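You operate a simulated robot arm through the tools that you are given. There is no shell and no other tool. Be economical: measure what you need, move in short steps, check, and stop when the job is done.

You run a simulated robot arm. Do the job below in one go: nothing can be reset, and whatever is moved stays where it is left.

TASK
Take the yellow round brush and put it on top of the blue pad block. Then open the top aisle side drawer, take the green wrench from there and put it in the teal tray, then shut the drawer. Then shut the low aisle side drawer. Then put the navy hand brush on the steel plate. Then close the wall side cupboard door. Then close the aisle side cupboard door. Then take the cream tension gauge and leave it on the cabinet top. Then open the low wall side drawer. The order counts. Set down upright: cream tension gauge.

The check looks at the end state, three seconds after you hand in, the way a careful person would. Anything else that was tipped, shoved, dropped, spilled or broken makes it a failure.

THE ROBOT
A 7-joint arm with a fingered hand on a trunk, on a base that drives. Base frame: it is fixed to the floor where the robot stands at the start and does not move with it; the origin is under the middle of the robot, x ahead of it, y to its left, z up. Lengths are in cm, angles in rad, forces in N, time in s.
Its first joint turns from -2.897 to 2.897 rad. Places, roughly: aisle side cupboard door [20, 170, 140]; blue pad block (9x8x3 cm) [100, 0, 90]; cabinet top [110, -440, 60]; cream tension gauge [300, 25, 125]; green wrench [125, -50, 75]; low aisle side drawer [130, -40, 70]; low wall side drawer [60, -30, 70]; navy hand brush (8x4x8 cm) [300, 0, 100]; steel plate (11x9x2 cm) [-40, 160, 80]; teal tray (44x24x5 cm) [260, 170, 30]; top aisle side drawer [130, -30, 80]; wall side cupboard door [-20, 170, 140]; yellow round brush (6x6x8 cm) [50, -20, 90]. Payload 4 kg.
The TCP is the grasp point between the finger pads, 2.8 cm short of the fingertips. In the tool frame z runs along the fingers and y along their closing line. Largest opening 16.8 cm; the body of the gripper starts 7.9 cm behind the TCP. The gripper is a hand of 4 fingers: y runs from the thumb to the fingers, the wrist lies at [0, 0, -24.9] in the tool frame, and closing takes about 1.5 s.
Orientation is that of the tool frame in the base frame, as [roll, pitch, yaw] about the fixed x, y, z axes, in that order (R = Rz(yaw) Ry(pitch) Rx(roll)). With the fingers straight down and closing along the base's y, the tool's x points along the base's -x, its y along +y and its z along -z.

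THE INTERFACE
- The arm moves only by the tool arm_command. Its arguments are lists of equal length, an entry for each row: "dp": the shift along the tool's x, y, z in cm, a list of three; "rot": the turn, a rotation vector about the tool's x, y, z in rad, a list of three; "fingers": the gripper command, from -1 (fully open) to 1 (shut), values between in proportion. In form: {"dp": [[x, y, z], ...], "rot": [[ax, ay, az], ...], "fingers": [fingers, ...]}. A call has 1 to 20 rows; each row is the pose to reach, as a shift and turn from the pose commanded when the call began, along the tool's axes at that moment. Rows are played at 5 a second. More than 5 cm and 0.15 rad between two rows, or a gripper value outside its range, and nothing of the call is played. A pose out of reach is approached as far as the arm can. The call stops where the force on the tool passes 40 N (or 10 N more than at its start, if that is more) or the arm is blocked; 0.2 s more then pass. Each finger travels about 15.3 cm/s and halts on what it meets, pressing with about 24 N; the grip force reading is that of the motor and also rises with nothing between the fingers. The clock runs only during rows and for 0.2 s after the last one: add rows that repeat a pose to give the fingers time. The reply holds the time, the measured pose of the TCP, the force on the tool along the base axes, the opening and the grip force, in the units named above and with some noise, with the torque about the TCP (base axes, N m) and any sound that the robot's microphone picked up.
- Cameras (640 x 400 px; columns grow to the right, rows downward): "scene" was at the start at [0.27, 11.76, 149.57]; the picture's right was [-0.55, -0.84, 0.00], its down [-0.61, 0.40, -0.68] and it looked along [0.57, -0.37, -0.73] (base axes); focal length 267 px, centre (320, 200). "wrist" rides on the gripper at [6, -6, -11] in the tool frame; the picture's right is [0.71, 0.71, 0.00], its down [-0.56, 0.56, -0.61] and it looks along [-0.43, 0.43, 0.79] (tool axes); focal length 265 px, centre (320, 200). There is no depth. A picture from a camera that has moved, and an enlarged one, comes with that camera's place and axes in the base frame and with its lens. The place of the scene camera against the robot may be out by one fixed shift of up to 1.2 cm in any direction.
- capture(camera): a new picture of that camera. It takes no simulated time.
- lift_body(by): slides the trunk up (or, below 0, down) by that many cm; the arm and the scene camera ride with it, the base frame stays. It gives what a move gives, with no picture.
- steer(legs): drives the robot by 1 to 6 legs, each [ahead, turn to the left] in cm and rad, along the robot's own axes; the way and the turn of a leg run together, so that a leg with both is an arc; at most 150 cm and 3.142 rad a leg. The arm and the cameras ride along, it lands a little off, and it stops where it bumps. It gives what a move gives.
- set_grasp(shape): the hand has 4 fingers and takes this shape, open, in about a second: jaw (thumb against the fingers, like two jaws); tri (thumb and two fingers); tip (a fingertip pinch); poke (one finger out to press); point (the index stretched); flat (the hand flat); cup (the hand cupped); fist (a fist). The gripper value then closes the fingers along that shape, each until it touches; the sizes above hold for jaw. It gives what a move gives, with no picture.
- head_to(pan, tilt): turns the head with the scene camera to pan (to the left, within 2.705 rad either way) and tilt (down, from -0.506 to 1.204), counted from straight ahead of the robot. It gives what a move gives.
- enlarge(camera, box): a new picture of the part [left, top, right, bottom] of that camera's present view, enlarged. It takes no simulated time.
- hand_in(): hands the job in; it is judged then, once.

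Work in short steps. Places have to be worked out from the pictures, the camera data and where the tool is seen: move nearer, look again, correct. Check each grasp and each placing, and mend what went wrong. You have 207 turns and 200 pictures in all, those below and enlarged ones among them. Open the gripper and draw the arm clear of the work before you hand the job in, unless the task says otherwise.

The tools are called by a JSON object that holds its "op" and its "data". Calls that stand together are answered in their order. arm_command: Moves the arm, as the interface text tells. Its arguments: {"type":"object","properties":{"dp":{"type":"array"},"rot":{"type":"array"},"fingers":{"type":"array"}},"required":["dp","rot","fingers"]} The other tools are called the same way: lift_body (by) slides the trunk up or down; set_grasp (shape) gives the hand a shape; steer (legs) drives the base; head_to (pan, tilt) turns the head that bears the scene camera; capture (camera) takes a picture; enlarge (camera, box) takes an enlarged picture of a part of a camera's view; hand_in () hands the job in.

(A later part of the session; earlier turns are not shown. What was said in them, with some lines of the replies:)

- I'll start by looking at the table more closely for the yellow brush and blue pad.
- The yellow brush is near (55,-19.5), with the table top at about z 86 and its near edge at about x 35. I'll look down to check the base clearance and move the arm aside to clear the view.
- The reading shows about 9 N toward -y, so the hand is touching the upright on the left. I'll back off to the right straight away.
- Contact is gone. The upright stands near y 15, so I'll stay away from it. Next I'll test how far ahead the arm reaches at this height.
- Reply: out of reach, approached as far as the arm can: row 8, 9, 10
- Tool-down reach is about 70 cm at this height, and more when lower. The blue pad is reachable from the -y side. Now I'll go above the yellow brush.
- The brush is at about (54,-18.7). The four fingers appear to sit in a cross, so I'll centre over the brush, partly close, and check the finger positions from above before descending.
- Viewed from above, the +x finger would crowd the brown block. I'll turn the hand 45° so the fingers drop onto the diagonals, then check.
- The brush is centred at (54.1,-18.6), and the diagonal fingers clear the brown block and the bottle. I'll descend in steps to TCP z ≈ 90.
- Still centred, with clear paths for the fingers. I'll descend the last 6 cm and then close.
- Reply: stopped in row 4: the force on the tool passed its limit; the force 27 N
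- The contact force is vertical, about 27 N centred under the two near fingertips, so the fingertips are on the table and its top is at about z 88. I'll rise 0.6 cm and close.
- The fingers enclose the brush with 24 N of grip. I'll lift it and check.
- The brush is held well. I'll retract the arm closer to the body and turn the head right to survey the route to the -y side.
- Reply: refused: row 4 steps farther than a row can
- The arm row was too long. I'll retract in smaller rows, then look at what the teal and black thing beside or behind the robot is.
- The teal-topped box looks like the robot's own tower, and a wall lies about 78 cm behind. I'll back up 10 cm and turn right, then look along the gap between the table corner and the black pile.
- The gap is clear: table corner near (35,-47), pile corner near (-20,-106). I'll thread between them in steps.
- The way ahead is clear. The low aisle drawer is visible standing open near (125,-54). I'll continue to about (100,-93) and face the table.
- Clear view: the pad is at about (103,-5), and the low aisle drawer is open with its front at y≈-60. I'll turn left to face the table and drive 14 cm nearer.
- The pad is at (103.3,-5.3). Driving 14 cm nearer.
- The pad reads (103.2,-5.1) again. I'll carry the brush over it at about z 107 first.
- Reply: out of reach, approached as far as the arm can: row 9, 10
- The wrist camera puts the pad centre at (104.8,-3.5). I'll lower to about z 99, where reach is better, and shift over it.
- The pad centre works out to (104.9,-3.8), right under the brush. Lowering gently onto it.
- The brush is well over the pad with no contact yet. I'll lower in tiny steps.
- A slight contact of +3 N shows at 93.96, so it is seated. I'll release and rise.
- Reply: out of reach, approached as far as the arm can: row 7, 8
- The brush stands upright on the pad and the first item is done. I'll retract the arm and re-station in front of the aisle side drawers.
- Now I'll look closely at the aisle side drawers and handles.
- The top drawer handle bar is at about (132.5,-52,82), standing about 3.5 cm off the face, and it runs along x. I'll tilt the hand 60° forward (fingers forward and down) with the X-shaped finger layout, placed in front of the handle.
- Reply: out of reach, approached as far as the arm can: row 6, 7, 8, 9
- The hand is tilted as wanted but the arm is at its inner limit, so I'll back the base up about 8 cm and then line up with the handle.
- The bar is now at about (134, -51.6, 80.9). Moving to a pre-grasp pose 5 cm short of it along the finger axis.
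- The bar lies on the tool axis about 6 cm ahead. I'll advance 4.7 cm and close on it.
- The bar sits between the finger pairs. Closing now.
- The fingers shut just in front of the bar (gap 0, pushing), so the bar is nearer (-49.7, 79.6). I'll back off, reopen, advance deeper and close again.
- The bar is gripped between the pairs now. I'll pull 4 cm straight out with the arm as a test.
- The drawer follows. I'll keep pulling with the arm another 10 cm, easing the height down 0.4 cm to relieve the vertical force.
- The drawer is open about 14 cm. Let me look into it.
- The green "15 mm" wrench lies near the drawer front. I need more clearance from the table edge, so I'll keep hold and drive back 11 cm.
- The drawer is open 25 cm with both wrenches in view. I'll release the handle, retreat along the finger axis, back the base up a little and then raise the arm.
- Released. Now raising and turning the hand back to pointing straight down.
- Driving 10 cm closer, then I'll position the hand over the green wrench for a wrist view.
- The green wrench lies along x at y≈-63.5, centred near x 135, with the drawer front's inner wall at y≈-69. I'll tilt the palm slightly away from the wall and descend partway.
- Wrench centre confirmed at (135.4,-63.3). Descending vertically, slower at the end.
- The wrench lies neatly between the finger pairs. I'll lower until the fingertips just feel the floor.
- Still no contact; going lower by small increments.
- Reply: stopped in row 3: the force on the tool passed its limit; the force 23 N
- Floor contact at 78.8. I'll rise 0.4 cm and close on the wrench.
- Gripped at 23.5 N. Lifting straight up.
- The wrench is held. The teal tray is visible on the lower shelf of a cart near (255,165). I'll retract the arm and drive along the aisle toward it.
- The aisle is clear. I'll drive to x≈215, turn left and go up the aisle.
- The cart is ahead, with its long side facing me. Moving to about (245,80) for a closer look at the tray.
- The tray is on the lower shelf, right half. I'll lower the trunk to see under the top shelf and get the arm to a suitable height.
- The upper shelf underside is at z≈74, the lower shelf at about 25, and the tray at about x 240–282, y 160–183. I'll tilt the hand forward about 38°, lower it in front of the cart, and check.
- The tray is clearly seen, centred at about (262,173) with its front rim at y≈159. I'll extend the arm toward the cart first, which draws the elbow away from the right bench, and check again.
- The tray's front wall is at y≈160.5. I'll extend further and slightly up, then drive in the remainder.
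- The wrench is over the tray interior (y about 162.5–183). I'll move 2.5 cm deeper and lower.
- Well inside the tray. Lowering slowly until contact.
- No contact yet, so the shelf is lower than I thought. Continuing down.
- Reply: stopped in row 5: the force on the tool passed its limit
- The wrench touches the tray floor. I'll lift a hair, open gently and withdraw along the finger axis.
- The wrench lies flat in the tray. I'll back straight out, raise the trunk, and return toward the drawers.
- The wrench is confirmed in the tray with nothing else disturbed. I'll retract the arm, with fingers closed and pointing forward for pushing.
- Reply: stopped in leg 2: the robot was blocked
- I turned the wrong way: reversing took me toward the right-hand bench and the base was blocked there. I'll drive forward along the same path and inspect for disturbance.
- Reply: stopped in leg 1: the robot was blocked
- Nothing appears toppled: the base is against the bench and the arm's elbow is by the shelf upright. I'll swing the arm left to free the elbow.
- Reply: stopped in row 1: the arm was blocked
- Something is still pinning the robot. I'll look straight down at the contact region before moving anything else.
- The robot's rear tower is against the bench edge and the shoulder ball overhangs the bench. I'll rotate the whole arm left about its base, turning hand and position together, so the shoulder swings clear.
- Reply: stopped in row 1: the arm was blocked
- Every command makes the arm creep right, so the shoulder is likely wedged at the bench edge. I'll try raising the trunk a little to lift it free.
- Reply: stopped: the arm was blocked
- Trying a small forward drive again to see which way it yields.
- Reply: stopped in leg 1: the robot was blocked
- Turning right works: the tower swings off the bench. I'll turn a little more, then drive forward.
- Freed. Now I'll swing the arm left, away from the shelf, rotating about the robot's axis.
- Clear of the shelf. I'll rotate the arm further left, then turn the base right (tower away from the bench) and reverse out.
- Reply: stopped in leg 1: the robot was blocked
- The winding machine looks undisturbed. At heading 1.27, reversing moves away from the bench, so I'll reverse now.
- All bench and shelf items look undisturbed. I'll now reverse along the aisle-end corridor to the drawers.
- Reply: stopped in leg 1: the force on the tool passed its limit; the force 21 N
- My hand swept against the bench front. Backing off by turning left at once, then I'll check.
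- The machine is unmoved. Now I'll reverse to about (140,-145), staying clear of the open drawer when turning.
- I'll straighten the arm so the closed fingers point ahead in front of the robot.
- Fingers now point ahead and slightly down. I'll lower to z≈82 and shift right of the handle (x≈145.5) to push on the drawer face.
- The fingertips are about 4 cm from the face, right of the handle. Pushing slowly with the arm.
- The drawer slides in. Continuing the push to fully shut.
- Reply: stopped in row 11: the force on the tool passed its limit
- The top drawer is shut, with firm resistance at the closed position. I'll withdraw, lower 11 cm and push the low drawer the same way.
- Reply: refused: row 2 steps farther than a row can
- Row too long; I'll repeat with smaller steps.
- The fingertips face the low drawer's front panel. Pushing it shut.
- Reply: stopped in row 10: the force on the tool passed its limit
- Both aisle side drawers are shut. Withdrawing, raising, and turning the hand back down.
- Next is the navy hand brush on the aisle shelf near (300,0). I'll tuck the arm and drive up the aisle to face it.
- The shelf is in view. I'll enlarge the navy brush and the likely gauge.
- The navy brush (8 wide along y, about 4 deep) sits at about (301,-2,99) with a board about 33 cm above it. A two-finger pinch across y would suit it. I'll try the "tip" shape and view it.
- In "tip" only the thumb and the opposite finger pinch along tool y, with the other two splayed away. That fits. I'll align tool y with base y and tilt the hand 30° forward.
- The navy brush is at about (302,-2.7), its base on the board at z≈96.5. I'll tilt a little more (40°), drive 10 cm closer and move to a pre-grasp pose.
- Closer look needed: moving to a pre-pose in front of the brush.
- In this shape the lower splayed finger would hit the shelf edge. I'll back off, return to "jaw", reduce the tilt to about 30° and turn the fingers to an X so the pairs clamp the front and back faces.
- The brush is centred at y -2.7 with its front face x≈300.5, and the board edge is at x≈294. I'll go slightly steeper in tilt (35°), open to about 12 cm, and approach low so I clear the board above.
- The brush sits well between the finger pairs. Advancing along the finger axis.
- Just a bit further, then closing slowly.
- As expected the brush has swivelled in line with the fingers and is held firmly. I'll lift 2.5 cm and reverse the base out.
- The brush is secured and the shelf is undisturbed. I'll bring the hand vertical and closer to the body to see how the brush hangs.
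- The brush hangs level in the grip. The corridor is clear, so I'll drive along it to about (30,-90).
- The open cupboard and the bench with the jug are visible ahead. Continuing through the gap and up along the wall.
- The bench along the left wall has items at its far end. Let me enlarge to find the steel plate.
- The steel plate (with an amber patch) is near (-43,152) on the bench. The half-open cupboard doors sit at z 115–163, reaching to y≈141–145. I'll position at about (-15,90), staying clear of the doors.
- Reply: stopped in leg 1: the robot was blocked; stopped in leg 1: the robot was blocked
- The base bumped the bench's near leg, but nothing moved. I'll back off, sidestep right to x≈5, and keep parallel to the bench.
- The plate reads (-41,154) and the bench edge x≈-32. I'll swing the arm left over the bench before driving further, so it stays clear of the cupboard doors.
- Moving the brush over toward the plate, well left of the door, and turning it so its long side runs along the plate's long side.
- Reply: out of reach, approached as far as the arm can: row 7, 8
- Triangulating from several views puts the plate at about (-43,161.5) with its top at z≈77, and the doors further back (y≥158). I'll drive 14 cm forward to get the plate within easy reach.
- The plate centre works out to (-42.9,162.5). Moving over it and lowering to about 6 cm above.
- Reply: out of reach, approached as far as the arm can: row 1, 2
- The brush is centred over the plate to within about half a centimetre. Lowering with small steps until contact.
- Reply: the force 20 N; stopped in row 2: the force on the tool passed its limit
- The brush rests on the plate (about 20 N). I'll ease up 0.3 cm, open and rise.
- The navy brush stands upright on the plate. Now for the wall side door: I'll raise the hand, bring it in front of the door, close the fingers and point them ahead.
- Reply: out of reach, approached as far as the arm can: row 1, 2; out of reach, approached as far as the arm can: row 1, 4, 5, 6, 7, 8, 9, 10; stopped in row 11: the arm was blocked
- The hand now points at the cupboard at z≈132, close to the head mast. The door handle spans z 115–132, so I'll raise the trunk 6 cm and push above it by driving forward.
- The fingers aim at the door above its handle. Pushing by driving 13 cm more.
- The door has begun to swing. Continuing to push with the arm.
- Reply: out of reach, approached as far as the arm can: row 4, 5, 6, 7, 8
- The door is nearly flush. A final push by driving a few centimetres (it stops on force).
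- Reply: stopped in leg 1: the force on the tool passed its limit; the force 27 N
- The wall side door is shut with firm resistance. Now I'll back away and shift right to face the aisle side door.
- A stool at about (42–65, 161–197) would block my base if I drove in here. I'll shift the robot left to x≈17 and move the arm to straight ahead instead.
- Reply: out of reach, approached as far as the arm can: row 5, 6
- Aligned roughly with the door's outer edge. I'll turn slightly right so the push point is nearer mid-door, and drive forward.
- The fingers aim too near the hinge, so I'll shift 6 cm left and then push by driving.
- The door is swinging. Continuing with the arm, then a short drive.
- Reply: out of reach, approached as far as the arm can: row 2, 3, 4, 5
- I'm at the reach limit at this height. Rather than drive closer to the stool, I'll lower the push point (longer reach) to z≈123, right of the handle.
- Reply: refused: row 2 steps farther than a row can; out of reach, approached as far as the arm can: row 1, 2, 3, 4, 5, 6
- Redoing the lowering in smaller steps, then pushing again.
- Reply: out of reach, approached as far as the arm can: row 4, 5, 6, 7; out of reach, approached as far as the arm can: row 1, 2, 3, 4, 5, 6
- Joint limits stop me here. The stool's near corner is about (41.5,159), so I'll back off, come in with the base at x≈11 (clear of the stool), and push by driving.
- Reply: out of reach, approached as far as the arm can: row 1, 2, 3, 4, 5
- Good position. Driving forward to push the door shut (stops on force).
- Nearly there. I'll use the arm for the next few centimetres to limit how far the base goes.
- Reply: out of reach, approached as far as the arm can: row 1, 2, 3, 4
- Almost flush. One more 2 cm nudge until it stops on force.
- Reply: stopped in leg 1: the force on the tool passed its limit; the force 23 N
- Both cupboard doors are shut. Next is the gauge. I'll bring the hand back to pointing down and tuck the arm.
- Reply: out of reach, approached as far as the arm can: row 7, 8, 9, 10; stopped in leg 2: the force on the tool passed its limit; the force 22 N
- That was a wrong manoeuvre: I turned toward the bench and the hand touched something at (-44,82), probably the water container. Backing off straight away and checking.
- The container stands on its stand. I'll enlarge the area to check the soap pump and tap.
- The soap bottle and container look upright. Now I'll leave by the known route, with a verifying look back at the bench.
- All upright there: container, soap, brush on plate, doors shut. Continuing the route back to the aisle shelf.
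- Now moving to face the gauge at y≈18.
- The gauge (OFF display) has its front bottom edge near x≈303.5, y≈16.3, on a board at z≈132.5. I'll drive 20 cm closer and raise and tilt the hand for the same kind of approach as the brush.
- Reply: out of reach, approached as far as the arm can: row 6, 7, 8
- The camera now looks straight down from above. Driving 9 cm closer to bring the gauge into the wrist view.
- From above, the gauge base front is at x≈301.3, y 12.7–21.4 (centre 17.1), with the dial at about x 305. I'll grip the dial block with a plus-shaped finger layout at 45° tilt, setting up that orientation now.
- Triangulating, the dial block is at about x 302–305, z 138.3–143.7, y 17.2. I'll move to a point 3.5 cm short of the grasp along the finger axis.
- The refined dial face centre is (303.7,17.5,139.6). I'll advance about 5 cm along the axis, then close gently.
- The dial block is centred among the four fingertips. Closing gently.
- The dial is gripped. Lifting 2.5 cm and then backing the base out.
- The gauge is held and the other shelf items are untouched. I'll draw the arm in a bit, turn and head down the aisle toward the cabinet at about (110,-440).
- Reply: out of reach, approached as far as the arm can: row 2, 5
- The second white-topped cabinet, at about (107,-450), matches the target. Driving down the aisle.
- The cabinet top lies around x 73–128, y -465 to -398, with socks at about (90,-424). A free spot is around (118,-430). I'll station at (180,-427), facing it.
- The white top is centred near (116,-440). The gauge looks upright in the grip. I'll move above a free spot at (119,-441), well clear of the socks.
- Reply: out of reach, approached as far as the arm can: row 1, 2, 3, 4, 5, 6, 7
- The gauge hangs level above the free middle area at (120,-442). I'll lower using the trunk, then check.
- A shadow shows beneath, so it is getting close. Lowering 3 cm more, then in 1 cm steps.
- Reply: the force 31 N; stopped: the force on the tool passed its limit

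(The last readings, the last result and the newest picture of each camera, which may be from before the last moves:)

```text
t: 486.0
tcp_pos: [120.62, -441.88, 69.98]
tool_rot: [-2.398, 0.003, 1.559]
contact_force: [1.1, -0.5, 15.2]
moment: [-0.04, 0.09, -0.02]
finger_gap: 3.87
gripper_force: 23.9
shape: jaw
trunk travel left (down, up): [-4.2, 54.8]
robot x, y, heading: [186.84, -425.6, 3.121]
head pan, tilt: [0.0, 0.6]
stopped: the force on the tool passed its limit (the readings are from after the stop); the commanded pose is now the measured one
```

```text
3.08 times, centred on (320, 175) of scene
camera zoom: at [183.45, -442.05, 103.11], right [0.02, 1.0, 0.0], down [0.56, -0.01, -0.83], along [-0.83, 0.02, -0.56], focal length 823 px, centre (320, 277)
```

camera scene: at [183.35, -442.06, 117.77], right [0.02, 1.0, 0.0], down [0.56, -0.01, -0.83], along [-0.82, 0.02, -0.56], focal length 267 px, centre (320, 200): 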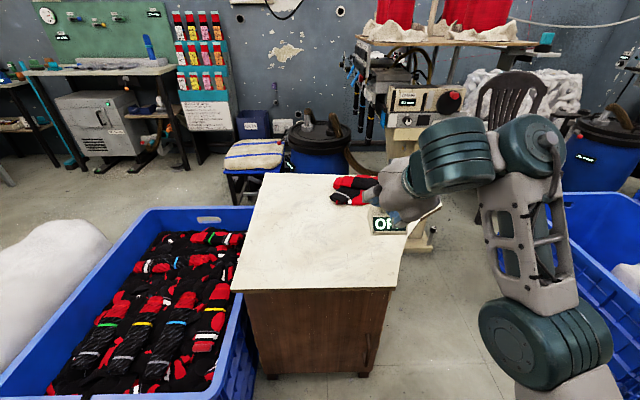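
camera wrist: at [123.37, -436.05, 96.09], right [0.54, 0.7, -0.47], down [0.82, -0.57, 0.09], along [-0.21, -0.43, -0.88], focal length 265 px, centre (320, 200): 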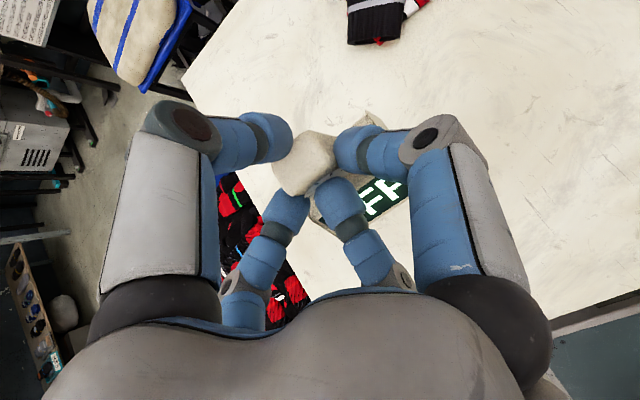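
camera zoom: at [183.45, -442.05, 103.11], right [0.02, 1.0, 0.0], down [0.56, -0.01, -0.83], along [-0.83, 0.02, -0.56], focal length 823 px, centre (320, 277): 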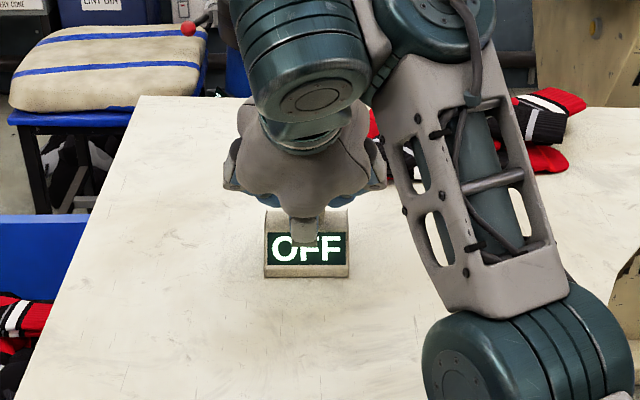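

The gauge is down on the cabinet top. Opening gently, then withdrawing along the finger axis.

{"op": "arm_command", "data": {"dp": [[0, 0, -0.1], [0, 0, -0.1], [0, 0, -0.1], [0, 0, -0.1], [0, 0, -0.1], [0, 0, -0.1], [0, 0, -1.5], [0, 0, -3.5], [0, 0, -6], [0, 0, -9]], "rot": [[0, 0, 0], [0, 0, 0], [0, 0, 0], [0, 0, 0], [0, 0, 0], [0, 0, 0], [0, 0, 0], [0, 0, 0], [0, 0, 0], [0, 0, 0]], "fingers": [0.5, 0.4, 0.3, 0.2, 0.1, 0, 0, 0, 0, 0]}}

{"op": "enlarge", "data": {"camera": "scene", "box": [250, 110, 390, 240]}}

```text
t: 488.2
tcp_pos: [126.61, -442.03, 76.5]
tool_rot: [-2.406, 0.001, 1.559]
contact_force: [-0.4, -0.2, -0.6]
moment: [0.02, 0.03, 0.04]
finger_gap: 8.34
gripper_force: 0.2
shape: jaw
trunk travel left (down, up): [-4.2, 54.8]
robot x, y, heading: [187.33, -425.83, 3.122]
head pan, tilt: [0.0, 0.6]
```

```text
3.08 times, centred on (320, 175) of scene
camera zoom: at [183.31, -442.07, 103.12], right [0.02, 1.0, 0.0], down [0.57, -0.01, -0.82], along [-0.82, 0.02, -0.57], focal length 823 px, centre (320, 277)
```

zoom: 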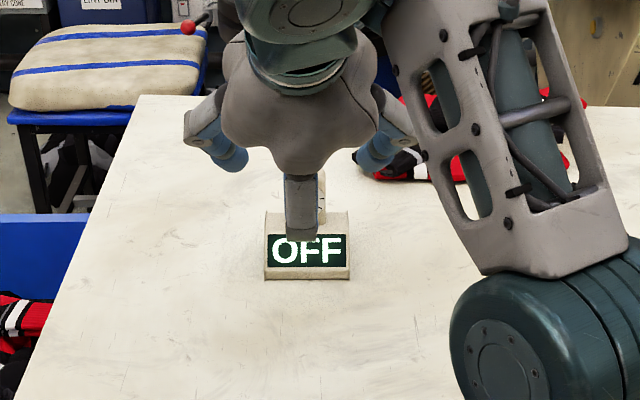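

Released. Backing away and raising the trunk, then verifying the gauge.

{"op": "steer", "data": {"legs": [[-22, 0]]}}

{"op": "lift_body", "data": {"by": 48}}

{"op": "enlarge", "data": {"camera": "scene", "box": [220, 150, 420, 310]}}

```text
t: 489.9
tcp_pos: [148.58, -442.77, 76.47]
tool_rot: [-2.403, 0.003, 1.562]
contact_force: [-0.5, -0.3, 0.6]
moment: [0.0, 0.0, 0.0]
finger_gap: 8.34
gripper_force: 0.0
shape: jaw
trunk travel left (down, up): [-4.2, 54.8]
robot x, y, heading: [208.98, -426.09, 3.127]
head pan, tilt: [0.0, 0.6]
```

```text
refused: 48 is not a number from -40 to 40
```

```text
2.50 times, centred on (320, 230) of scene
camera zoom: at [205.31, -442.5, 103.12], right [0.02, 1.0, 0.0], down [0.56, -0.01, -0.83], along [-0.82, 0.01, -0.56], focal length 668 px, centre (320, 125)
```

zoom: 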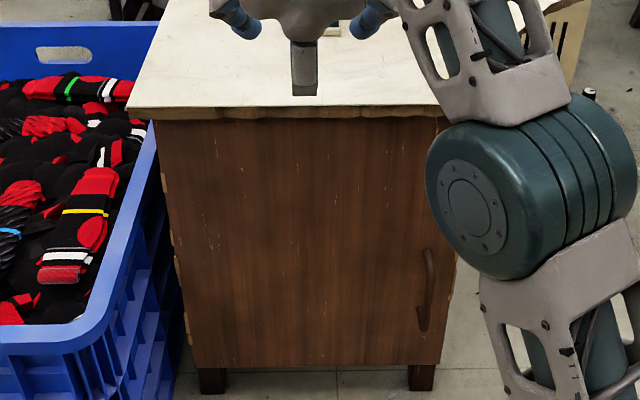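

Raise by 40 and look again.

{"op": "lift_body", "data": {"by": 40}}

{"op": "enlarge", "data": {"camera": "scene", "box": [220, 140, 440, 300]}}

```text
t: 493.7
tcp_pos: [148.49, -442.67, 116.63]
tool_rot: [-2.403, 0.001, 1.563]
contact_force: [0.4, 0.2, 0.8]
moment: [0.02, -0.02, -0.01]
finger_gap: 8.33
gripper_force: 0.0
shape: jaw
trunk travel left (down, up): [-44.2, 14.8]
robot x, y, heading: [208.75, -425.95, 3.124]
head pan, tilt: [0.0, 0.6]
```

```text
2.50 times, centred on (330, 220) of scene
camera zoom: at [205.3, -442.51, 143.12], right [0.02, 1.0, 0.0], down [0.56, -0.01, -0.83], along [-0.82, 0.01, -0.56], focal length 668 px, centre (295, 150)
```

zoom: 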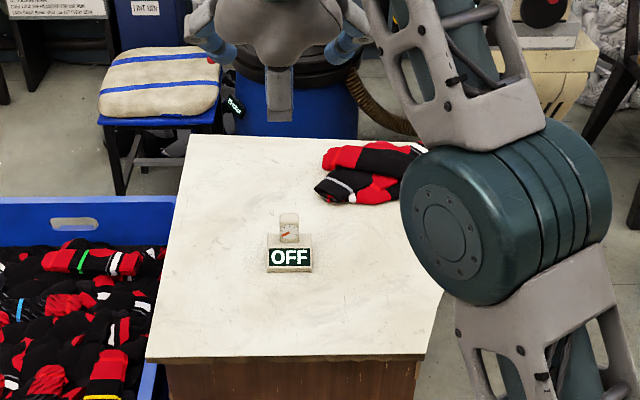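

The gauge stands upright on the cabinet top. The last job is the low wall side drawer. I'll drive back up the aisle and along to face it.

{"op": "steer", "data": {"legs": [[0, -1.553], [150, 0], [150, 0], [10, 0]]}}

{"op": "steer", "data": {"legs": [[0, 1.57], [140, 0]]}}

{"op": "head_to", "data": {"pan": -0.9, "tilt": 0.7}}

{"op": "capture", "data": {"camera": "scene"}}

```text
t: 512.9
tcp_pos: [193.23, -52.06, 116.51]
tool_rot: [-2.404, 0.003, 0.004]
contact_force: [-0.7, -0.5, -0.1]
moment: [-0.01, 0.03, -0.02]
finger_gap: 8.36
gripper_force: 0.0
shape: jaw
trunk travel left (down, up): [-44.2, 14.8]
robot x, y, heading: [210.46, -112.68, 1.565]
head pan, tilt: [0.0, 0.6]
```

```text
t: 523.6
tcp_pos: [11.21, -125.34, 116.48]
tool_rot: [-2.403, 0.001, 1.566]
contact_force: [-0.6, 0.5, 0.2]
moment: [-0.02, 0.02, -0.02]
finger_gap: 8.36
gripper_force: 0.1
shape: jaw
trunk travel left (down, up): [-44.2, 14.8]
robot x, y, heading: [71.32, -108.4, 3.129]
head pan, tilt: [0.0, 0.6]
```

```text
t: 524.8
tcp_pos: [11.15, -125.36, 116.66]
tool_rot: [-2.404, 0.003, 1.566]
contact_force: [0.3, -0.2, 1.1]
moment: [-0.01, 0.0, 0.04]
finger_gap: 8.37
gripper_force: 0.0
shape: jaw
trunk travel left (down, up): [-44.2, 14.8]
robot x, y, heading: [71.21, -108.57, 3.127]
head pan, tilt: [-0.901, 0.7]
```

```text
15 pictures are left
camera scene: at [71.49, -118.38, 142.26], right [0.79, 0.61, 0.0], down [0.39, -0.51, -0.77], along [-0.47, 0.61, -0.64], focal length 267 px, centre (320, 200)
```

scene: 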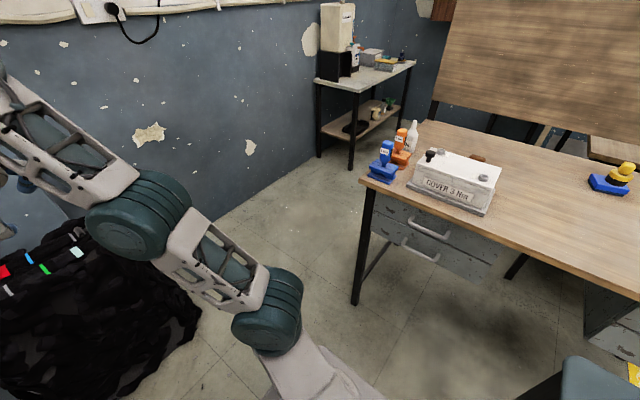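

The low wall side drawer handle is estimated at (62,-49.7,68). I'll reposition to about (63,-120) facing the table, keeping the extended arm clear.

{"op": "steer", "data": {"legs": [[30, 0], [0, -0.5], [-25, 0]]}}

{"op": "steer", "data": {"legs": [[0, -1.056]]}}

```text
t: 529.7
tcp_pos: [2.09, -106.76, 116.4]
tool_rot: [-2.403, 0.001, 1.068]
contact_force: [-0.2, 0.1, 0.0]
moment: [0.0, 0.01, 0.01]
finger_gap: 8.36
gripper_force: 0.1
shape: jaw
trunk travel left (down, up): [-44.2, 14.8]
robot x, y, heading: [62.83, -120.44, 2.634]
head pan, tilt: [-0.901, 0.7]
```

```text
t: 532.8
tcp_pos: [46.98, -60.09, 116.5]
tool_rot: [-2.404, 0.002, -0.019]
contact_force: [0.2, 0.2, -0.6]
moment: [-0.02, 0.05, -0.01]
finger_gap: 8.36
gripper_force: 0.1
shape: jaw
trunk travel left (down, up): [-44.2, 14.8]
robot x, y, heading: [62.84, -120.37, 1.547]
head pan, tilt: [-0.901, 0.7]
```

Now lowering the hand in front of the drawer while tilting it to point further forward, then turning the fingers to the X layout.

{"op": "arm_command", "data": {"dp": [[1.8, 3.3, 2.6], [3.6, 6.6, 5.2], [5.4, 9.9, 7.7], [7.2, 13.2, 10.3], [9, 16.5, 12.9], [10.8, 19.8, 15.5], [12.9, 23.6, 18.5], [15, 27.5, 21.5]], "rot": [[0.039, 0, 0], [0.078, 0, 0], [0.116, 0, 0], [0.155, 0, 0], [0.194, 0, 0], [0.233, 0, 0], [0.271, 0, 0], [0.31, 0, 0]], "fingers": [0, 0, 0, 0.1, 0.15, 0.15, 0.15, 0.15]}}

{"op": "arm_command", "data": {"dp": [[0, 0, 0], [0, 0, 0], [0, 0, 0], [0, 0, 0], [0, 0, 0], [0, 0, 0], [0, 0, 0]], "rot": [[0, 0, 0.131], [0, 0, 0.262], [0, 0, 0.393], [0, 0, 0.524], [0, 0, 0.655], [0, 0, 0.785], [0, 0, 0.785]], "fingers": [0.15, 0.15, 0.15, 0.15, 0.15, 0.15, 0.15]}}

{"op": "capture", "data": {"camera": "wrist"}}

```text
refused: row 7 steps farther than a row can; nothing moved
```

```text
t: 534.4
tcp_pos: [46.88, -59.9, 116.44]
tool_rot: [-2.573, 0.497, -0.66]
contact_force: [-0.5, -0.8, -0.3]
moment: [0.01, 0.01, 0.02]
finger_gap: 7.17
gripper_force: 0.0
shape: jaw
trunk travel left (down, up): [-44.2, 14.8]
robot x, y, heading: [62.88, -120.82, 1.543]
head pan, tilt: [-0.901, 0.7]
```

```text
14 pictures are left
camera wrist: at [55.32, -67.61, 124.5], right [-0.02, -0.74, -0.67], down [-0.8, -0.4, 0.46], along [-0.6, 0.54, -0.58], focal length 265 px, centre (320, 200)
```

wrist: 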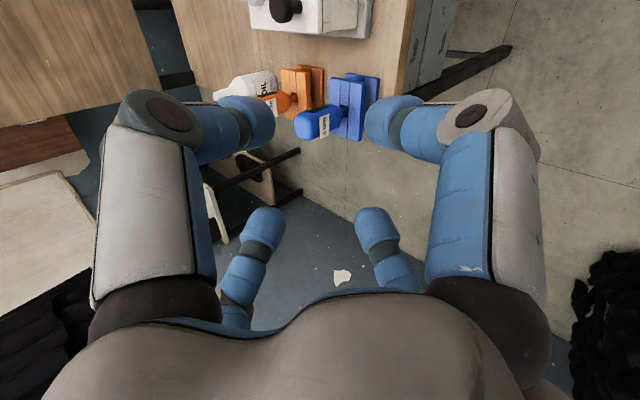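

Rotation done; now the lowering move in smaller steps.

{"op": "arm_command", "data": {"dp": [[3.3, 1, 2.4], [6.7, 1.9, 4.8], [10, 2.9, 7.1], [13.4, 3.9, 9.5], [16.7, 4.8, 11.9], [20.1, 5.8, 14.3], [23.4, 6.8, 16.6], [26.8, 7.7, 19], [30.1, 8.7, 21.4], [30.1, 8.7, 21.4]], "rot": [[0.024, -0.024, 0], [0.049, -0.049, 0], [0.073, -0.073, 0], [0.097, -0.097, 0], [0.122, -0.122, 0], [0.146, -0.146, 0], [0.17, -0.17, 0], [0.195, -0.195, 0], [0.219, -0.219, 0], [0.219, -0.219, 0]], "fingers": [0.15, 0.15, 0.15, 0.15, 0.15, 0.15, 0.15, 0.15, 0.15, 0.15]}}

{"op": "capture", "data": {"camera": "wrist"}}

```text
t: 536.6
tcp_pos: [53.46, -66.85, 112.67]
tool_rot: [-2.502, 0.54, -0.621]
contact_force: [0.2, -0.1, -0.3]
moment: [-0.03, 0.0, 0.0]
finger_gap: 7.17
gripper_force: 0.1
shape: jaw
out of reach, approached as far as the arm can: row 2, 3, 4, 5, 6, 7, 8, 9, 10
trunk travel left (down, up): [-44.2, 14.8]
robot x, y, heading: [63.08, -120.49, 1.544]
head pan, tilt: [-0.901, 0.7]
```

```text
13 pictures are left
camera wrist: at [61.8, -75.0, 120.19], right [-0.01, -0.69, -0.73], down [-0.8, -0.43, 0.42], along [-0.6, 0.58, -0.54], focal length 265 px, centre (320, 200)
```

wrist: 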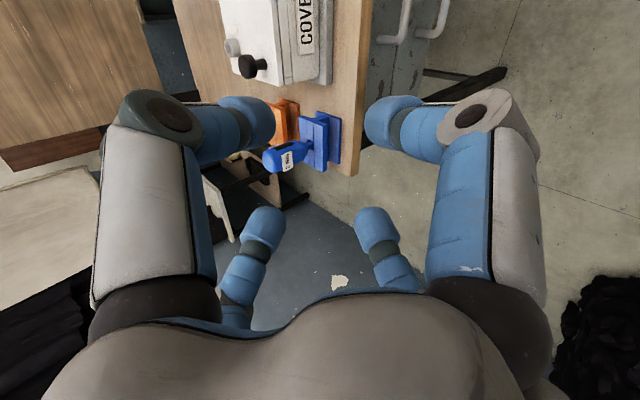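

The arm is near a joint limit, so I'll use the trunk to lower instead. First I'll try a bit more tilt and shift 8.5 cm right, then lower the trunk.

{"op": "arm_command", "data": {"dp": [[2, -2, 0], [4, -4.1, 0], [5.9, -6.1, 0.1], [5.9, -6.1, 0.1]], "rot": [[0.06, -0.06, 0], [0.12, -0.12, 0], [0.174, -0.179, 0], [0.174, -0.179, 0]], "fingers": [0.15, 0.15, 0.15, 0.15]}}

{"op": "lift_body", "data": {"by": -36}}

{"op": "capture", "data": {"camera": "wrist"}}

```text
t: 537.6
tcp_pos: [59.13, -67.38, 123.26]
tool_rot: [-2.31, 0.642, -0.511]
contact_force: [-0.1, -0.5, 0.2]
moment: [0.02, 0.01, -0.02]
finger_gap: 7.15
gripper_force: 0.1
shape: jaw
out of reach, approached as far as the arm can: row 1, 2, 3, 4
trunk travel left (down, up): [-44.2, 14.8]
robot x, y, heading: [62.98, -120.75, 1.548]
head pan, tilt: [-0.901, 0.7]
```

```text
t: 541.1
tcp_pos: [59.06, -67.19, 87.21]
tool_rot: [-2.311, 0.64, -0.513]
contact_force: [-0.5, -0.4, -0.8]
moment: [-0.01, 0.01, -0.03]
finger_gap: 7.14
gripper_force: 0.0
shape: jaw
trunk travel left (down, up): [-8.2, 50.8]
robot x, y, heading: [62.99, -120.3, 1.541]
head pan, tilt: [-0.901, 0.7]
```

```text
12 pictures are left
camera wrist: at [67.49, -76.62, 93.0], right [-0.01, -0.54, -0.84], down [-0.8, -0.5, 0.34], along [-0.61, 0.67, -0.42], focal length 265 px, centre (320, 200)
```

wrist: 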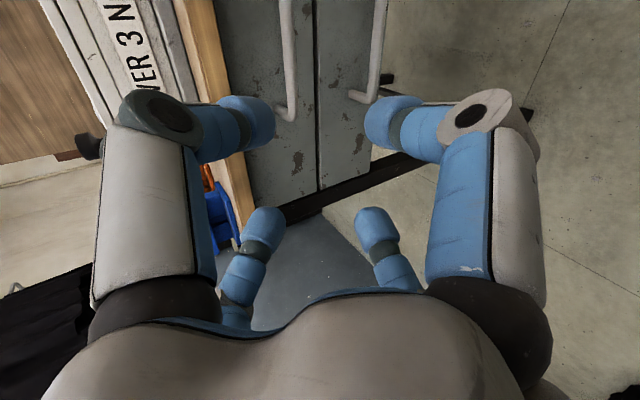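

The low bar shows at z≈68, spanning about x 57–68. I'll back the base 12 cm so the arm can extend and lower to it.

{"op": "steer", "data": {"legs": [[-12, 0]]}}

{"op": "arm_command", "data": {"dp": [[1.2, 0.2, 3.8], [2.4, 0.3, 7.6], [3.7, 0.5, 11.4], [4.9, 0.6, 15.2], [5.5, 0.7, 17.1], [5.5, 0.7, 17.1]], "rot": [[0, 0, 0], [0, 0, 0], [0, 0, 0], [0, 0, 0], [0, 0, 0], [0, 0, 0]], "fingers": [0.15, 0.15, 0.15, 0.15, 0.15, 0.15]}}

```text
t: 542.1
tcp_pos: [59.18, -70.15, 86.76]
tool_rot: [-2.32, 0.637, -0.523]
contact_force: [-1.1, 0.2, 0.2]
moment: [-0.02, 0.0, -0.02]
finger_gap: 7.18
gripper_force: 0.2
shape: jaw
trunk travel left (down, up): [-8.2, 50.8]
robot x, y, heading: [62.64, -124.1, 1.54]
head pan, tilt: [-0.901, 0.7]
stopped in leg 1: the robot was blocked; the commanded pose is now the measured one
```

```text
t: 543.5
tcp_pos: [61.64, -58.68, 84.61]
tool_rot: [-2.378, 0.609, -0.556]
contact_force: [0.4, 0.2, -0.4]
moment: [0.01, -0.03, -0.02]
finger_gap: 7.13
gripper_force: 0.0
shape: jaw
out of reach, approached as far as the arm can: row 1, 2, 3, 4, 5, 6
trunk travel left (down, up): [-8.2, 50.8]
robot x, y, heading: [62.59, -124.03, 1.54]
head pan, tilt: [-0.901, 0.7]
```

The base touched the machine behind. I'll move forward 3 cm off it and look at the arm's posture.

{"op": "steer", "data": {"legs": [[3, 0]]}}

{"op": "head_to", "data": {"pan": -0.2, "tilt": 0.75}}

{"op": "capture", "data": {"camera": "scene"}}

```text
t: 544.3
tcp_pos: [61.86, -56.38, 85.21]
tool_rot: [-2.371, 0.611, -0.551]
contact_force: [0.5, 0.2, 0.1]
moment: [-0.01, 0.03, -0.01]
finger_gap: 7.17
gripper_force: 0.0
shape: jaw
trunk travel left (down, up): [-8.2, 50.8]
robot x, y, heading: [62.74, -120.81, 1.542]
head pan, tilt: [-0.901, 0.7]
```

```text
t: 545.4
tcp_pos: [61.81, -56.31, 85.1]
tool_rot: [-2.371, 0.612, -0.55]
contact_force: [0.1, 1.3, 0.3]
moment: [0.02, 0.0, 0.0]
finger_gap: 7.14
gripper_force: 0.1
shape: jaw
trunk travel left (down, up): [-8.2, 50.8]
robot x, y, heading: [62.65, -121.13, 1.543]
head pan, tilt: [-0.201, 0.75]
```

```text
11 pictures are left
camera scene: at [47.95, -118.66, 105.84], right [0.97, -0.23, 0.0], down [-0.16, -0.66, -0.73], along [0.17, 0.71, -0.68], focal length 267 px, centre (320, 200)
```

scene: 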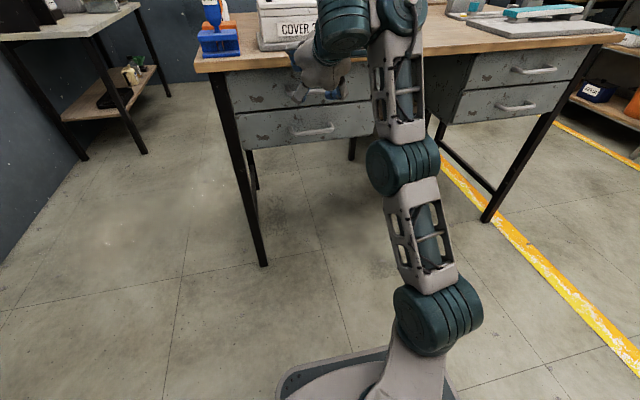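

The arm is stretched upward from a low shoulder. Less tilt allows a lower hand, so I'll reduce the tilt to about 46° while lowering and drawing back.

{"op": "arm_command", "data": {"dp": [[2.3, 2.2, -0.2], [4.5, 4.4, -0.3], [6.8, 6.7, -0.5], [9.1, 8.9, -0.6], [9.1, 8.9, -0.6]], "rot": [[-0.033, 0.034, 0], [-0.067, 0.068, 0], [-0.1, 0.102, 0], [-0.133, 0.136, 0], [-0.133, 0.136, 0]], "fingers": [0, 0, 0, 0, 0]}}

{"op": "lift_body", "data": {"by": -6}}

```text
t: 546.6
tcp_pos: [61.93, -64.45, 75.21]
tool_rot: [-2.559, 0.507, -0.653]
contact_force: [-0.9, 0.3, -0.4]
moment: [0.02, 0.01, -0.04]
finger_gap: 8.35
gripper_force: 0.1
shape: jaw
trunk travel left (down, up): [-8.2, 50.8]
robot x, y, heading: [62.93, -121.14, 1.543]
head pan, tilt: [-0.201, 0.75]
```

```text
t: 547.6
tcp_pos: [61.9, -64.37, 69.26]
tool_rot: [-2.559, 0.506, -0.651]
contact_force: [-0.1, -0.6, 0.5]
moment: [-0.02, -0.01, -0.02]
finger_gap: 8.37
gripper_force: 0.1
shape: jaw
trunk travel left (down, up): [-2.2, 56.8]
robot x, y, heading: [63.19, -121.38, 1.54]
head pan, tilt: [-0.201, 0.75]
```

Now the hand is at a workable height at about 43° tilt. Moving to a pre-grasp point 5 cm short of the low bar and checking.

{"op": "arm_command", "data": {"dp": [[-2.2, -2.4, 1.5], [-4.4, -4.9, 3], [-6.6, -7.3, 4.6], [-6.6, -7.3, 4.6]], "rot": [[0, 0, 0], [0, 0, 0], [0, 0, 0], [0, 0, 0]], "fingers": [0.1, 0.15, 0.15, 0.15]}}

{"op": "capture", "data": {"camera": "wrist"}}

```text
t: 548.6
tcp_pos: [62.75, -54.14, 72.68]
tool_rot: [-2.558, 0.506, -0.65]
contact_force: [-0.2, 0.0, 0.0]
moment: [0.02, 0.02, 0.0]
finger_gap: 7.17
gripper_force: 0.0
shape: jaw
trunk travel left (down, up): [-2.2, 56.8]
robot x, y, heading: [62.69, -121.1, 1.542]
head pan, tilt: [-0.201, 0.75]
```

```text
10 pictures are left
camera wrist: at [71.24, -61.88, 80.59], right [-0.02, -0.73, -0.68], down [-0.8, -0.4, 0.45], along [-0.6, 0.55, -0.57], focal length 265 px, centre (320, 200)
```

wrist: 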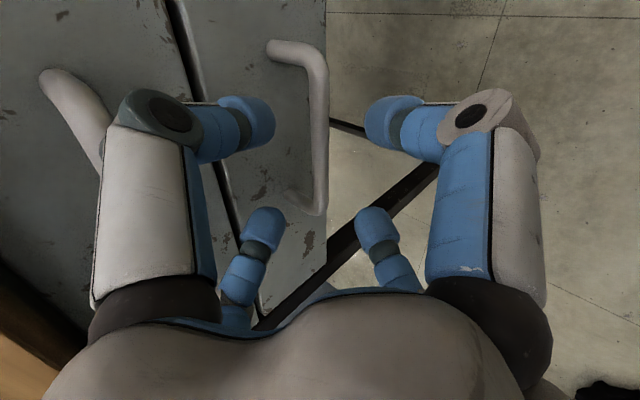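

The low bar lies centred between the pairs, about 6.5 cm ahead. Advancing 5.8 cm and closing.

{"op": "arm_command", "data": {"dp": [[0.2, -0.2, 2], [0.4, -0.4, 4], [0.5, -0.5, 5.8], [0.5, -0.5, 5.8], [0.5, -0.5, 5.8], [0.5, -0.5, 5.8], [0.5, -0.5, 5.8], [0.5, -0.5, 5.8], [0.5, -0.5, 5.8], [0.5, -0.5, 5.8]], "rot": [[0, 0, 0], [0, 0, 0], [0, 0, 0], [0, 0, 0], [0, 0, 0], [0, 0, 0], [0, 0, 0], [0, 0, 0], [0, 0, 0], [0, 0, 0]], "fingers": [0.15, 0.15, 0.15, 0.15, 0.4, 0.6, 0.8, 1, 1, 1]}}

{"op": "capture", "data": {"camera": "wrist"}}

```text
t: 550.3
tcp_pos: [63.44, -50.04, 68.58]
tool_rot: [-2.573, 0.492, -0.656]
contact_force: [0.4, -13.0, -16.1]
moment: [-0.16, 0.04, -0.04]
finger_gap: 1.52
gripper_force: 23.8
shape: jaw
out of reach, approached as far as the arm can: row 3, 4, 5, 6, 7, 8
trunk travel left (down, up): [-2.2, 56.8]
robot x, y, heading: [62.99, -121.01, 1.54]
head pan, tilt: [-0.201, 0.75]
stopped in row 8: the force on the tool passed its limit (the readings are from after the stop); the commanded pose is now the measured one
```

```text
9 pictures are left
camera wrist: at [71.88, -57.53, 76.72], right [-0.01, -0.74, -0.67], down [-0.8, -0.4, 0.46], along [-0.6, 0.54, -0.59], focal length 265 px, centre (320, 200)
```

wrist: 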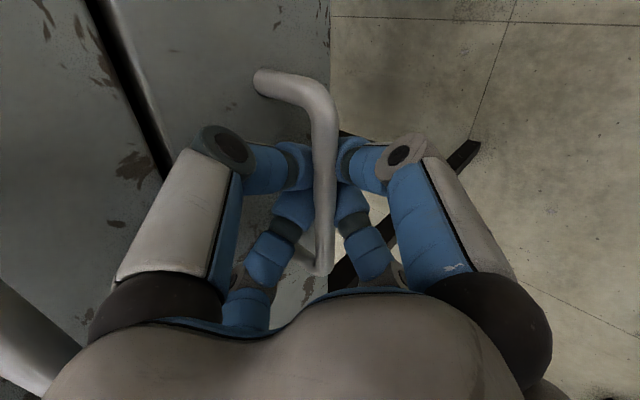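

The bar is gripped (gap 1.5 cm). Pulling straight out with the arm, easing slightly downward.

{"op": "arm_command", "data": {"dp": [[0.7, 0.7, -0.4], [1.3, 1.2, -1], [1.8, 1.7, -1.7], [2.3, 2.2, -2.4], [2.9, 2.8, -3], [3.4, 3.3, -3.7], [4, 3.8, -4.4], [4.5, 4.3, -5]], "rot": [[0, 0, 0], [0, 0, 0], [0, 0, 0], [0, 0, 0], [0, 0, 0], [0, 0, 0], [0, 0, 0], [0, 0, 0]], "fingers": [1, 1, 1, 1, 1, 1, 1, 1]}}

{"op": "capture", "data": {"camera": "wrist"}}

```text
t: 552.1
tcp_pos: [63.44, -58.08, 68.44]
tool_rot: [-2.576, 0.492, -0.658]
contact_force: [-2.9, 3.0, -0.7]
moment: [0.08, -0.01, 0.02]
finger_gap: 1.45
gripper_force: 24.0
shape: jaw
trunk travel left (down, up): [-2.2, 56.8]
robot x, y, heading: [63.17, -121.15, 1.539]
head pan, tilt: [-0.201, 0.75]
```

```text
8 pictures are left
camera wrist: at [71.92, -65.53, 76.58], right [-0.01, -0.74, -0.67], down [-0.8, -0.4, 0.46], along [-0.61, 0.54, -0.59], focal length 265 px, centre (320, 200)
```

wrist: 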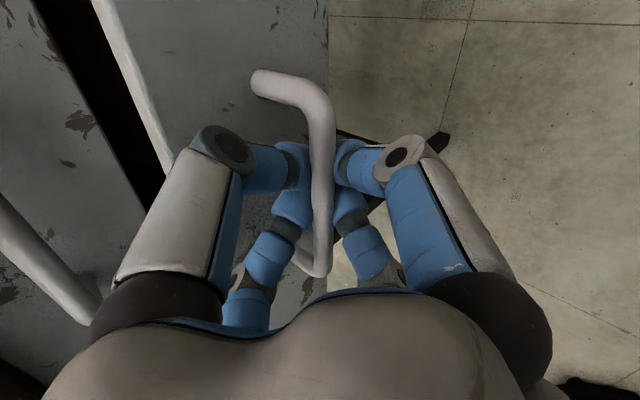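

The drawer is opening, with 8 cm so far. Continuing to pull.

{"op": "arm_command", "data": {"dp": [[0.54, 0.51, -0.67], [1.07, 1.03, -1.34], [1.6, 1.5, -2], [2.1, 2.1, -2.7], [2.7, 2.6, -3.3], [3.2, 3.1, -4], [3.8, 3.6, -4.7], [4.3, 4.1, -5.4], [4.8, 4.6, -6], [5.4, 5.1, -6.7], [5.9, 5.6, -7.4], [6.4, 6.2, -8]], "rot": [[0, 0, 0], [0, 0, 0], [0, 0, 0], [0, 0, 0], [0, 0, 0], [0, 0, 0], [0, 0, 0], [0, 0, 0], [0, 0, 0], [0, 0, 0], [0, 0, 0], [0, 0, 0]], "fingers": [1, 1, 1, 1, 1, 1, 1, 1, 1, 1, 1, 1]}}

{"op": "capture", "data": {"camera": "scene"}}

```text
t: 554.7
tcp_pos: [63.5, -70.04, 68.29]
tool_rot: [-2.577, 0.494, -0.659]
contact_force: [0.8, 1.9, -4.6]
moment: [0.03, -0.02, -0.02]
finger_gap: 1.46
gripper_force: 23.8
shape: jaw
trunk travel left (down, up): [-2.2, 56.8]
robot x, y, heading: [62.76, -121.12, 1.546]
head pan, tilt: [-0.201, 0.75]
```

```text
7 pictures are left
camera scene: at [47.95, -118.66, 99.83], right [0.97, -0.23, 0.0], down [-0.16, -0.66, -0.73], along [0.17, 0.71, -0.68], focal length 267 px, centre (320, 200)
```

scene: 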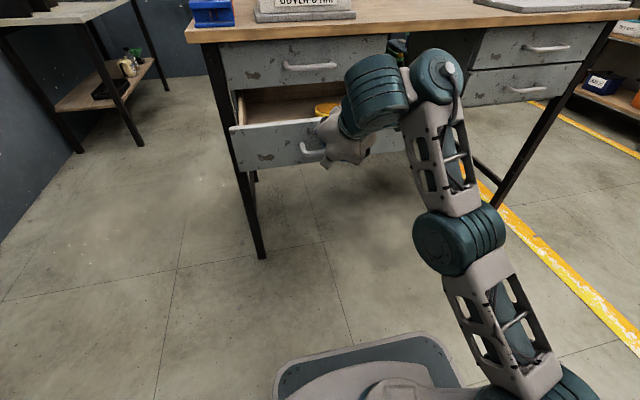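

The low wall side drawer is open 20 cm. I'll pull a few more centimetres to be safe.

{"op": "arm_command", "data": {"dp": [[0.54, 0.51, -0.67], [1.07, 1.03, -1.34], [1.6, 1.5, -2], [2.1, 2.1, -2.7], [2.7, 2.6, -3.3]], "rot": [[0, 0, 0], [0, 0, 0], [0, 0, 0], [0, 0, 0], [0, 0, 0]], "fingers": [1, 1, 1, 1, 1]}}

```text
t: 555.9
tcp_pos: [63.44, -74.69, 68.38]
tool_rot: [-2.577, 0.489, -0.66]
contact_force: [3.0, 0.7, -12.1]
moment: [0.04, -0.05, -0.03]
finger_gap: 1.42
gripper_force: 23.8
shape: jaw
out of reach, approached as far as the arm can: row 5
trunk travel left (down, up): [-2.2, 56.8]
robot x, y, heading: [62.9, -121.0, 1.537]
head pan, tilt: [-0.201, 0.75]
```

The drawer is open about 25 cm. Now releasing the handle wide and retreating up and back.

{"op": "arm_command", "data": {"dp": [[0, 0, 0], [0, 0, 0], [0, 0, 0], [0, 0, 0], [0, 0, 0], [0, 0, -1], [0, 0, -2], [0, 0, -3.5]], "rot": [[0, 0, 0], [0, 0, 0], [0, 0, 0], [0, 0, 0], [0, 0, 0], [0, 0, 0], [0, 0, 0], [0, 0, 0]], "fingers": [0.7, 0.4, 0.1, -0.2, -0.3, -0.3, -0.3, -0.3]}}

{"op": "capture", "data": {"camera": "wrist"}}

```text
t: 557.7
tcp_pos: [63.49, -76.96, 71.27]
tool_rot: [-2.572, 0.496, -0.657]
contact_force: [-0.2, 0.3, -0.2]
moment: [0.01, -0.02, 0.02]
finger_gap: 10.89
gripper_force: 0.0
shape: jaw
trunk travel left (down, up): [-2.2, 56.8]
robot x, y, heading: [63.14, -121.15, 1.542]
head pan, tilt: [-0.201, 0.75]
```

```text
6 pictures are left
camera wrist: at [71.83, -84.46, 79.33], right [-0.01, -0.74, -0.67], down [-0.8, -0.4, 0.46], along [-0.61, 0.54, -0.58], focal length 265 px, centre (320, 200)
```

wrist: 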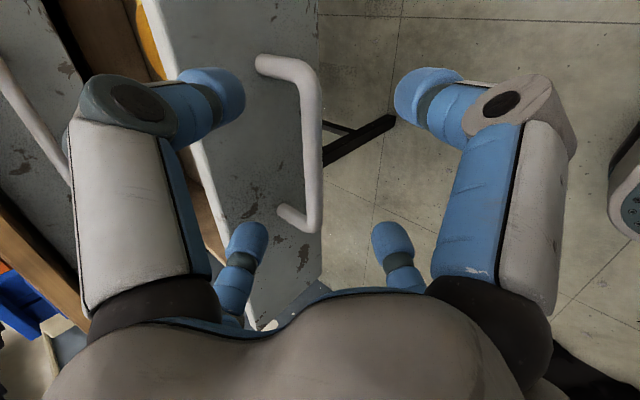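

Clear of the bar. Retreating further along the axis, then raising the trunk.

{"op": "arm_command", "data": {"dp": [[0, 0, -2.5], [0, 0, -5], [0, 0, -7]], "rot": [[0, 0, 0], [0, 0, 0], [0, 0, 0]], "fingers": [-0.3, -0.3, -0.3]}}

{"op": "lift_body", "data": {"by": 40}}

{"op": "head_to", "data": {"pan": 0.0, "tilt": 0.7}}

{"op": "capture", "data": {"camera": "scene"}}

```text
t: 558.5
tcp_pos: [63.22, -81.91, 76.17]
tool_rot: [-2.571, 0.494, -0.655]
contact_force: [-0.2, 1.0, -0.6]
moment: [0.02, 0.0, -0.01]
finger_gap: 10.86
gripper_force: 0.0
shape: jaw
trunk travel left (down, up): [-2.2, 56.8]
robot x, y, heading: [62.67, -121.12, 1.542]
head pan, tilt: [-0.201, 0.75]
```

```text
t: 562.3
tcp_pos: [63.16, -81.85, 116.26]
tool_rot: [-2.571, 0.495, -0.655]
contact_force: [-0.2, 1.5, 0.3]
moment: [-0.02, 0.01, 0.0]
finger_gap: 10.86
gripper_force: 0.0
shape: jaw
trunk travel left (down, up): [-42.2, 16.8]
robot x, y, heading: [62.69, -121.25, 1.537]
head pan, tilt: [-0.201, 0.75]
```

```text
t: 563.0
tcp_pos: [63.24, -81.87, 116.3]
tool_rot: [-2.57, 0.493, -0.656]
contact_force: [-0.7, 0.8, -0.5]
moment: [0.04, 0.0, -0.02]
finger_gap: 10.87
gripper_force: 0.1
shape: jaw
trunk travel left (down, up): [-42.2, 16.8]
robot x, y, heading: [62.66, -121.21, 1.541]
head pan, tilt: [0.0, 0.7]
```

```text
5 pictures are left
camera scene: at [46.31, -118.28, 140.26], right [1.0, -0.03, 0.0], down [-0.02, -0.64, -0.76], along [0.02, 0.76, -0.64], focal length 267 px, centre (320, 200)
```

scene: 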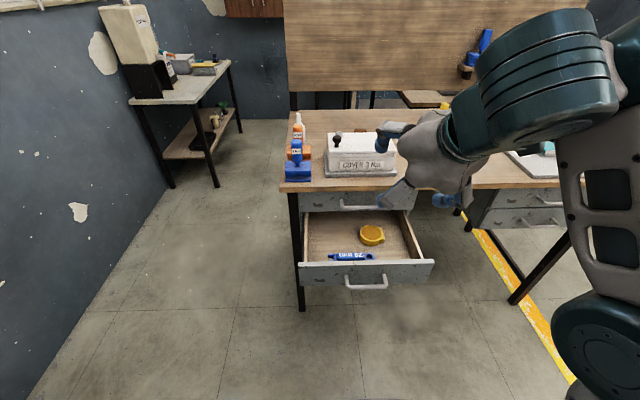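

The low wall side drawer stands open and everything else on the table is in place. The gripper is open and clear of the work, so I'm handing in.

{"op": "hand_in", "data": {}}

```text
The job is handed in.
```

I carried out all eight steps in the order you gave and handed the job in. I checked each placing on camera. I did not re-check the machines and bench the robot bumped.

- **Yellow brush:** it stands upright on the blue pad block.
- **Green wrench:** it lies flat in the teal tray, and the top aisle side drawer is shut again.
- **Low aisle side drawer:** shut.
- **Navy brush:** it stands upright on the steel plate.
- **Cupboard doors:** the wall side door was closed first, then the aisle side door.
- **Cream gauge:** it stands upright on the cabinet top.
- **Low wall side drawer:** open about 25 cm.

There were several unplanned contacts along the way:

- **Aisle-side bench:** the base wedged against the bench by the winding machine, and the hand brushed its front edge. Camera views afterwards showed the machine and bench items unmoved.
- **Water container:** the hand pressed on something beside it, probably the container, at about 22 N. Everything there was still upright when I looked back.
- **Near bench leg:** the base bumped the leg of the bench by the wall. The bench items still looked in place afterwards.
- **Machine behind the robot:** the base touched it during the last drawer, and I did not look at it afterwards.
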